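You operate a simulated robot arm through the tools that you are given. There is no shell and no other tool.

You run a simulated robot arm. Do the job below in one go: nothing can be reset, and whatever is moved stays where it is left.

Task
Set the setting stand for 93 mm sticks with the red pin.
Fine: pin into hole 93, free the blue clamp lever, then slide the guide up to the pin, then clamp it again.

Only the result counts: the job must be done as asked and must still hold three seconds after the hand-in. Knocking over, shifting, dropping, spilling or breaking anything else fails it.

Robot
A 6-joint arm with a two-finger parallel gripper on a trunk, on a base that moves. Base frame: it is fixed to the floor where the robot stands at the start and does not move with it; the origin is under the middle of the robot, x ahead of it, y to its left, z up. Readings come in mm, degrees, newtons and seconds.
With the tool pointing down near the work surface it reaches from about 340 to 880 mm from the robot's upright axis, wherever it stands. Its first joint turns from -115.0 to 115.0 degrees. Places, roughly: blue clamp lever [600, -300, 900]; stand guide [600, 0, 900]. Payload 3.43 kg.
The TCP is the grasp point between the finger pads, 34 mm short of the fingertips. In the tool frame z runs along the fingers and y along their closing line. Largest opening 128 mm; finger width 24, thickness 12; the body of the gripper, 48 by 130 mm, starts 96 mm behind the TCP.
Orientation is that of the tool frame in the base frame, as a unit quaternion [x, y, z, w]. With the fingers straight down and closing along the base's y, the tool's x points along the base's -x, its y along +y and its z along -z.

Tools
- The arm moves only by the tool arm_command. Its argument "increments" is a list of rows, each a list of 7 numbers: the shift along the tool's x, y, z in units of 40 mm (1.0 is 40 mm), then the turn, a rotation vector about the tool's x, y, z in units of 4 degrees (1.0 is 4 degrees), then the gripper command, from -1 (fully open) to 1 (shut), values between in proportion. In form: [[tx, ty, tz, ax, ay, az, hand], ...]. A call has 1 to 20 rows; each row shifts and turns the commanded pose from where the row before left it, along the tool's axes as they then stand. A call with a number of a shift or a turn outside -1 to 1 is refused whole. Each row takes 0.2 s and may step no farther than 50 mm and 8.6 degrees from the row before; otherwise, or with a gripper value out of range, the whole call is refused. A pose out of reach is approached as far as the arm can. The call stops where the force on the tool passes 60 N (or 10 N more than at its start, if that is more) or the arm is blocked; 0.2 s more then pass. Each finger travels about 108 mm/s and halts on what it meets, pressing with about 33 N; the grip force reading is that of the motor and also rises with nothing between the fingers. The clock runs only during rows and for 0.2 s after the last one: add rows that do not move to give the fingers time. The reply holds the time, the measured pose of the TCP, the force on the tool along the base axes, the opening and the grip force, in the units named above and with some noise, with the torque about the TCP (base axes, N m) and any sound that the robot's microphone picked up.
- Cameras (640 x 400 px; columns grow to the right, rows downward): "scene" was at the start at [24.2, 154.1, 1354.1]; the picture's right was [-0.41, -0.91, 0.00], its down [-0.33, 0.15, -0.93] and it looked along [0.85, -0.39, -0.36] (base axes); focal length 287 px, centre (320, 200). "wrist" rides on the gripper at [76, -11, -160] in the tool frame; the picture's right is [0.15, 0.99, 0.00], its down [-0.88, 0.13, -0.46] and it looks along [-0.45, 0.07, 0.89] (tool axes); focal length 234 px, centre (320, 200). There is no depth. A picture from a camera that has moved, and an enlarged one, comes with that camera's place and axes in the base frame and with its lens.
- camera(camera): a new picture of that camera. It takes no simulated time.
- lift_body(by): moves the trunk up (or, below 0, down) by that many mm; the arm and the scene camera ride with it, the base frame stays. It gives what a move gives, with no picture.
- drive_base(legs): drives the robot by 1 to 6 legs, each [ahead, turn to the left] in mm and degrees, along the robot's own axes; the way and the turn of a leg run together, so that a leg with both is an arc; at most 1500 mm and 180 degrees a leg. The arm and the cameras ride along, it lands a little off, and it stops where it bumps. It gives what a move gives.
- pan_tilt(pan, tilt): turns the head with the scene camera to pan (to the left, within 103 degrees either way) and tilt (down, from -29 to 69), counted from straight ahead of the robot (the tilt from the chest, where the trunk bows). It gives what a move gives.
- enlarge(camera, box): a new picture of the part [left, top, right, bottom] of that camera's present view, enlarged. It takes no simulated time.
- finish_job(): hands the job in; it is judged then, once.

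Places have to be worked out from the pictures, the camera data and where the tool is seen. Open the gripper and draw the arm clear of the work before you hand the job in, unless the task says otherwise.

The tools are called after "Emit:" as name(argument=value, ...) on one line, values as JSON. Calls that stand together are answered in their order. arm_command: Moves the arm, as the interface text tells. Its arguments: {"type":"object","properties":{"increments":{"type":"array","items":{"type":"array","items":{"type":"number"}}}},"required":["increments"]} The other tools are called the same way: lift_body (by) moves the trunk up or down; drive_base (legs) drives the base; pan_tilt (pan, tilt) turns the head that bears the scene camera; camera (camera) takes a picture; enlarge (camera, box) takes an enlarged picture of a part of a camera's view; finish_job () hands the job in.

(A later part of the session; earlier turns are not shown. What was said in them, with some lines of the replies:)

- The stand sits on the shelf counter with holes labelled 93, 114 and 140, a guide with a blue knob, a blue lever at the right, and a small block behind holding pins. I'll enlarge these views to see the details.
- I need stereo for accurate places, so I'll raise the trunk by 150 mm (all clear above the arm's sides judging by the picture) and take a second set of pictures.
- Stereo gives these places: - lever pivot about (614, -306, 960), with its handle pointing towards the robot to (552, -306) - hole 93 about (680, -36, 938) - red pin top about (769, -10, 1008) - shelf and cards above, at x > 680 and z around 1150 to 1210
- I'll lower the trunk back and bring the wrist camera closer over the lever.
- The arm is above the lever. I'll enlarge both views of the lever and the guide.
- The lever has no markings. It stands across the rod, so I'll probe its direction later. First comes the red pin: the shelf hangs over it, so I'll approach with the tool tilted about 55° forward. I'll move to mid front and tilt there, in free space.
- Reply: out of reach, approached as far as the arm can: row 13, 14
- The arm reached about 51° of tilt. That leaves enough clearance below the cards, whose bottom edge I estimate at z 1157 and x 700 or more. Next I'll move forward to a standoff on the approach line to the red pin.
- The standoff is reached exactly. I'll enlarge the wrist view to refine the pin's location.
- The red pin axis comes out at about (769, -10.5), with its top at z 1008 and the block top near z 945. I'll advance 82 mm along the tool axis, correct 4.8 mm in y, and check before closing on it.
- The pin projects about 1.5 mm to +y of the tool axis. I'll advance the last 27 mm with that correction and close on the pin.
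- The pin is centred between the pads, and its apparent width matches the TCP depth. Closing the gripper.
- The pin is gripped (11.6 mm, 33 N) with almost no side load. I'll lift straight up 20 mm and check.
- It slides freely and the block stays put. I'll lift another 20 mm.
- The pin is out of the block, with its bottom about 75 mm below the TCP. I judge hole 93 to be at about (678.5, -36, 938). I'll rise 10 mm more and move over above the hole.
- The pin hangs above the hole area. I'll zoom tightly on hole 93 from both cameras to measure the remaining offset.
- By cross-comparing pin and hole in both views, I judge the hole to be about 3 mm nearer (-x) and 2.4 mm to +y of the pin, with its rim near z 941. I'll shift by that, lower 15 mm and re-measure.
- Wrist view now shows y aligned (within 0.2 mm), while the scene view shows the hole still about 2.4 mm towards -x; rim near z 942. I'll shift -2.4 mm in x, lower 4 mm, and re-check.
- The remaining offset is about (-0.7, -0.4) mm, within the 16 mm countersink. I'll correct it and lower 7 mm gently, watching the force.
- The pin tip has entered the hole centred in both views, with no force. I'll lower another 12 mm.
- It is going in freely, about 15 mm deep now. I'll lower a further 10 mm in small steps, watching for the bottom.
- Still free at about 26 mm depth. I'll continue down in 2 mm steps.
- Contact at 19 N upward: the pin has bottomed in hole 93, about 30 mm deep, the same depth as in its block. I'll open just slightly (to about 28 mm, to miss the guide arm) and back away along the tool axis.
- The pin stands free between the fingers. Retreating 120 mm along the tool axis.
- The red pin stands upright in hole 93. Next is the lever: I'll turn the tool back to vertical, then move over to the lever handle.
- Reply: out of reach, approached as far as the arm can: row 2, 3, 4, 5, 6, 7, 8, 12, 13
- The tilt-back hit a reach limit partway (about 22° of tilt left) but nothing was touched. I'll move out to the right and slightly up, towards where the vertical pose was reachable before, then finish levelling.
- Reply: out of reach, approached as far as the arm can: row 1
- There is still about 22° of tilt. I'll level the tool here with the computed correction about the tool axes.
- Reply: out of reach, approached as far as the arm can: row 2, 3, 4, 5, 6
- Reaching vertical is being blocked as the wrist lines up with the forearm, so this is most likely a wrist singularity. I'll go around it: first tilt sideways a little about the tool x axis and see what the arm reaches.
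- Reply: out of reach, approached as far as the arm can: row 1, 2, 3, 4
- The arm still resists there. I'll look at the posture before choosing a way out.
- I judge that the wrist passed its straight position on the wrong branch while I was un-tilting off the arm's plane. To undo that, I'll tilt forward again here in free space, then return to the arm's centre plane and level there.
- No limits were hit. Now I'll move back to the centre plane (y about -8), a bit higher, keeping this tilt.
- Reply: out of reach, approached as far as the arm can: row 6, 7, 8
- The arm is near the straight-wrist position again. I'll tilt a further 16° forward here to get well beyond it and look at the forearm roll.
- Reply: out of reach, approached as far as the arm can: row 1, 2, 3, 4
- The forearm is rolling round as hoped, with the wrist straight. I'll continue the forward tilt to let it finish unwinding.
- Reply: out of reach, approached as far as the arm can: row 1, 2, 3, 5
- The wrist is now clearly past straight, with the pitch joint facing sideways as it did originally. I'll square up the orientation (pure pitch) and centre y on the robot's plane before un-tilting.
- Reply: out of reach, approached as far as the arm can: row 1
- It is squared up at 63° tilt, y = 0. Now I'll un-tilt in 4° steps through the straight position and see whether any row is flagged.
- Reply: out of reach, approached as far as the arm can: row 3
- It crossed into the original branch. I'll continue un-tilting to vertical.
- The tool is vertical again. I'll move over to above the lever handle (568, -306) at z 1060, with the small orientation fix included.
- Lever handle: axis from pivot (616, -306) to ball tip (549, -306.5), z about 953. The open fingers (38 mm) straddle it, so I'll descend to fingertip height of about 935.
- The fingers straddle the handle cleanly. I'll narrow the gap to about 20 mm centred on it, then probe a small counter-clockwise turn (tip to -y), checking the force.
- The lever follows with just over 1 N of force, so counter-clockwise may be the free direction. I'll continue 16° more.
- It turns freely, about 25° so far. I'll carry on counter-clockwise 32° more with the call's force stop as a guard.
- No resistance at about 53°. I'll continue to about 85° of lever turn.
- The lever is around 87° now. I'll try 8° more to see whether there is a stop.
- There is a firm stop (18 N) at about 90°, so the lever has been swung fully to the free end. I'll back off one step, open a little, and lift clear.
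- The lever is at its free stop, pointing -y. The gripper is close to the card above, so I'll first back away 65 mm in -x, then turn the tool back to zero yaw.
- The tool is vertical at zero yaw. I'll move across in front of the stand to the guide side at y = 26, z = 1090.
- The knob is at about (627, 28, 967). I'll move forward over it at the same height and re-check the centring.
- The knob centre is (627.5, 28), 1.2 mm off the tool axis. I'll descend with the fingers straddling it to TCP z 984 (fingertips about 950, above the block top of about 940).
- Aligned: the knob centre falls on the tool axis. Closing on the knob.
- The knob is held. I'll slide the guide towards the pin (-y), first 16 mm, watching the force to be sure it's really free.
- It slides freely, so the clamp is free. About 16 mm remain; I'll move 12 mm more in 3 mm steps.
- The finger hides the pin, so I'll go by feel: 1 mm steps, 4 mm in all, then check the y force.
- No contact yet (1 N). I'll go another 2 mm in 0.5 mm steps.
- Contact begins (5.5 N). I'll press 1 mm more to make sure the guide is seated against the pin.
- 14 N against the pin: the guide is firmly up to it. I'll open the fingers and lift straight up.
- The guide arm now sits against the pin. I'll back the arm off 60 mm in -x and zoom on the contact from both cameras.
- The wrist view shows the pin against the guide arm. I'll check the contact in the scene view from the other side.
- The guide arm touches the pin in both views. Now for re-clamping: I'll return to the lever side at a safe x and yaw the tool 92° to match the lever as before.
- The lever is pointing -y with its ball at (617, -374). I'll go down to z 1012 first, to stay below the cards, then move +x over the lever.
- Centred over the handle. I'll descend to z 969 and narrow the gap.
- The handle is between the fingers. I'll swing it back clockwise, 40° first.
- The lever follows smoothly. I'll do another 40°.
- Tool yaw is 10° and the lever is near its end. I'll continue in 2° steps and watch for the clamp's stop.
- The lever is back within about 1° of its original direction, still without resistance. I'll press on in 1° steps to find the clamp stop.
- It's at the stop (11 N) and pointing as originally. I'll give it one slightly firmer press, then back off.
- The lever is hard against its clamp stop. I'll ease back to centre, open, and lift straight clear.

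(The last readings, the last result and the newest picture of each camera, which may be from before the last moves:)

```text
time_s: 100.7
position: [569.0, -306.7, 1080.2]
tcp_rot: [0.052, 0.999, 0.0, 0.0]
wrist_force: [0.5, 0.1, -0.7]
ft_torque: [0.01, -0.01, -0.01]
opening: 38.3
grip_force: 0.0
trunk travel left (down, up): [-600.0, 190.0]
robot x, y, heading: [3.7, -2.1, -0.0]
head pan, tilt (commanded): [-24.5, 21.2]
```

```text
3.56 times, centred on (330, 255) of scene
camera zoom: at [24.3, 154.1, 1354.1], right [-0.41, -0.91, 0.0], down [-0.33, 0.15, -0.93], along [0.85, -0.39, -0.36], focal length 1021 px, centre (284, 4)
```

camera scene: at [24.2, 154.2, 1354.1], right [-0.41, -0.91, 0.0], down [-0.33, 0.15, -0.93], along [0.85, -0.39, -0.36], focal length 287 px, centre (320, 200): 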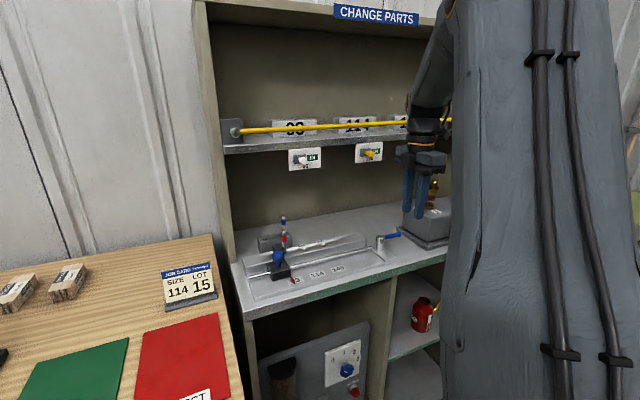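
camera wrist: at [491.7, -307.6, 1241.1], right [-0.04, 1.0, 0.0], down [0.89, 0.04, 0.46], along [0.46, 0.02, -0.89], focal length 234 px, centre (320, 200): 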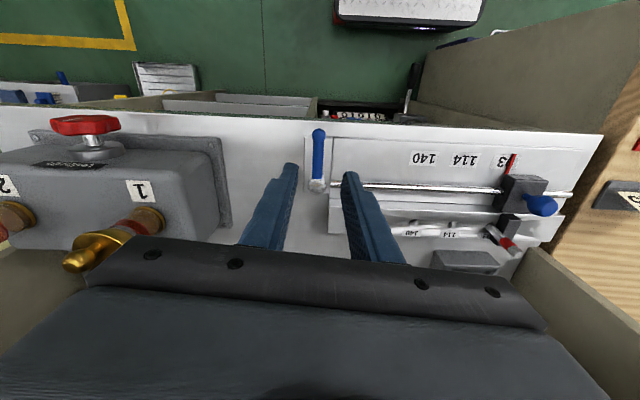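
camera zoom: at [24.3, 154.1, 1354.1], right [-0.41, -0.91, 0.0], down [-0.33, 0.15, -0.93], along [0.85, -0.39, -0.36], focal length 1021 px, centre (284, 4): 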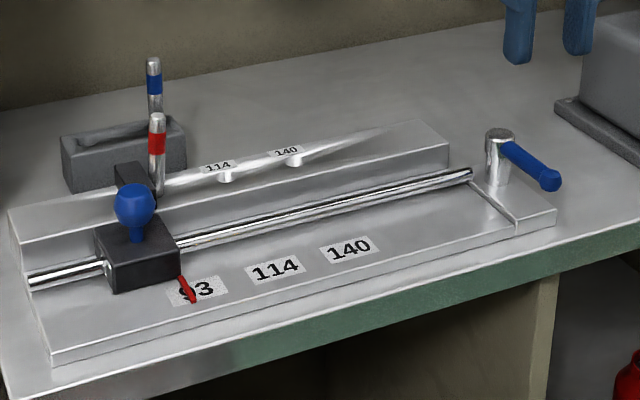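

The lever is back in its original clamped direction and the red pointer is on 93. I'll go and take a clear look at the guide/pin contact, with the gripper wide open and well above.

Emit:
arm_command(increments=[[0, 0, -0.5, 0, 0, -0.765, 0.2], [0, 0, 0, 0, 0, -0.765, 0], [0.1, 0.94, 0, 0, 0, 0, -0.3], [0, 0.94, 0, 0, 0, 0, -0.5], [0, 0.94, 0, 0, 0, 0, -0.5], [0, 0.94, 0, 0, 0, 0, -0.5], [0, 0.94, 0, 0, 0, 0, -0.5], [0, 0.94, 0, 0, 0, 0, -0.5], [0, 0.94, 0, 0, 0, 0, -0.5], [0, 0.42, 0, 0, 0, 0, -0.5], [0, 0, 0, 0, 0, 0, -0.5]])

Emit:
camera(camera="wrist")

Emit:
enlarge(camera="wrist", box=[290, 185, 350, 235])

Emit:
enlarge(camera="scene", box=[270, 225, 310, 260])

```text
time_s: 103.1
position: [565.6, -24.6, 1101.1]
tcp_rot: [-0.001, 1.0, -0.001, 0.001]
wrist_force: [0.0, 0.8, 0.2]
ft_torque: [0.03, 0.0, 0.01]
opening: 95.9
grip_force: 0.1
trunk travel left (down, up): [-600.0, 190.0]
robot x, y, heading: [0.4, -2.8, -0.2]
head pan, tilt (commanded): [-24.5, 21.2]
```

```text
taken
camera wrist: at [489.2, -35.1, 1260.3], right [-0.15, 0.99, 0.0], down [0.88, 0.13, 0.46], along [0.45, 0.07, -0.89], focal length 234 px, centre (320, 200)
```

wrist: 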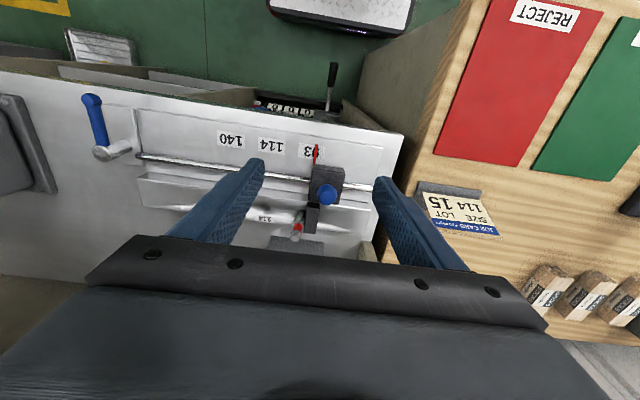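

```text
8.00 times, centred on (320, 210) of wrist
camera zoom: at [489.2, -35.1, 1260.3], right [-0.15, 0.99, 0.0], down [0.88, 0.13, 0.46], along [0.45, 0.07, -0.89], focal length 1873 px, centre (320, 120)
```

zoom: 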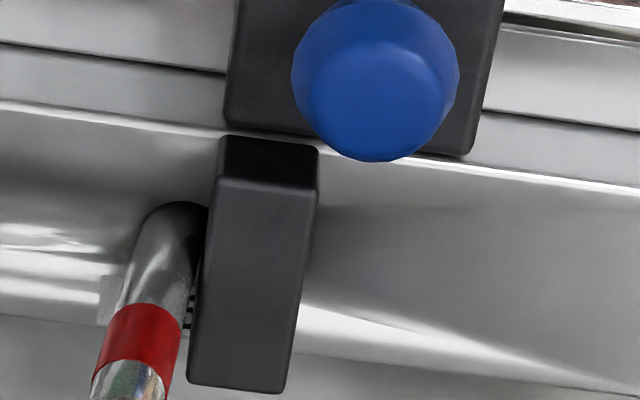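

```text
11.43 times, centred on (290, 242) of scene
camera zoom: at [24.2, 154.1, 1354.1], right [-0.41, -0.91, 0.0], down [-0.33, 0.15, -0.93], along [0.85, -0.39, -0.36], focal length 3282 px, centre (663, -286)
```

zoom: 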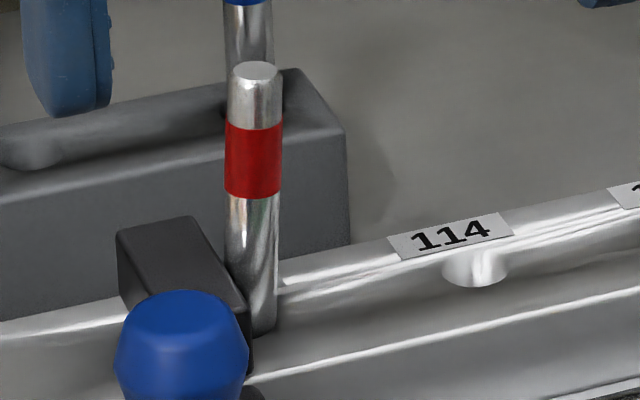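

The guide arm sits against the pin with no visible gap, the lever is at its clamp stop, and nothing else has moved. I'll withdraw the arm to the start area with the gripper open and take a last overview.

Emit:
arm_command(increments=[[0.504, -0.3, -0.6, 0, 0, 0, -0.7], [0.504, -0.7, -0.6, 0, 0, 0, -1], [0.504, -0.7, -0.6, 0, 0, 0, -1], [0.504, -0.7, -0.6, 0, 0, 0, -1], [0.504, -0.7, -0.6, 0, 0, 0, -1], [0.504, -0.7, -0.6, 0, 0, 0, -1], [0, 0, 0, 0, 0, 0, -1], [0, 0, 0, 0, 0, 0, -1]])

Emit:
camera(camera="scene")

Emit:
enlarge(camera="scene", box=[230, 180, 420, 310])

Emit:
enlarge(camera="wrist", box=[230, 130, 430, 260])

```text
time_s: 104.9
position: [443.2, -177.5, 1245.3]
tcp_rot: [-0.001, 1.0, 0.0, 0.0]
wrist_force: [1.0, -0.1, 0.3]
ft_torque: [0.03, 0.0, 0.02]
opening: 127.9
grip_force: 0.0
trunk travel left (down, up): [-600.0, 190.0]
robot x, y, heading: [0.2, -5.2, -0.0]
head pan, tilt (commanded): [-24.5, 21.2]
```

```text
taken
camera scene: at [24.2, 154.1, 1354.1], right [-0.41, -0.91, 0.0], down [-0.33, 0.15, -0.93], along [0.85, -0.39, -0.36], focal length 287 px, centre (320, 200)
```

scene: 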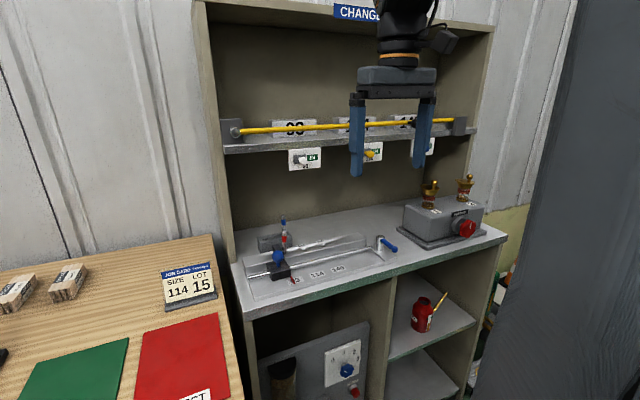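

```text
3.08 times, centred on (325, 245) of scene
camera zoom: at [24.2, 154.1, 1354.1], right [-0.41, -0.91, 0.0], down [-0.33, 0.15, -0.93], along [0.85, -0.39, -0.36], focal length 884 px, centre (305, 62)
```

zoom: 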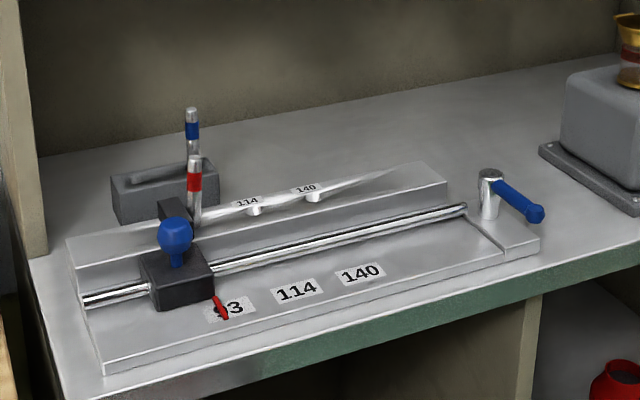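

```text
3.08 times, centred on (330, 195) of wrist
camera zoom: at [367.6, -187.6, 1404.0], right [-0.15, 0.99, 0.0], down [0.88, 0.13, 0.46], along [0.45, 0.07, -0.89], focal length 720 px, centre (289, 215)
```

zoom: 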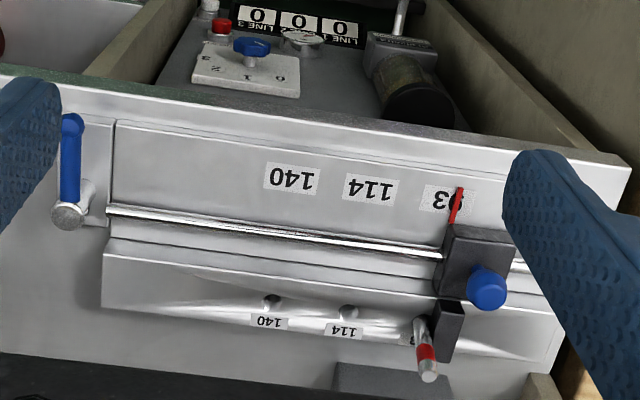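

The final views show the red pin in hole 93, the guide against it with the pointer on 93, and the lever back at its clamped stop. The blue pin and everything else are in place and the arm is clear, so I'm handing in.

Emit:
finish_job()

```text
The job is handed in.
```

The setting stand is set for 93 mm sticks with the red pin, and I've handed the job in; no verdict came back with the hand-in.

- **Pin:** the red pin is fully down in hole 93, about 30 mm deep, and stands upright.
- **Guide:** with the lever freed, I slid the guide up to the pin until it pushed back with about 14 N. The last pictures show no gap, and the red pointer sits on the 93 label.
- **Clamp lever:** it is back against the stop where it stood at the start. I didn't push on the guide afterwards to test the clamp.

Nothing else looks moved in the final pictures, and the arm is back near its starting position with the gripper open. The job card on the bench reads size 114, lot 15; I set 93 as you asked.
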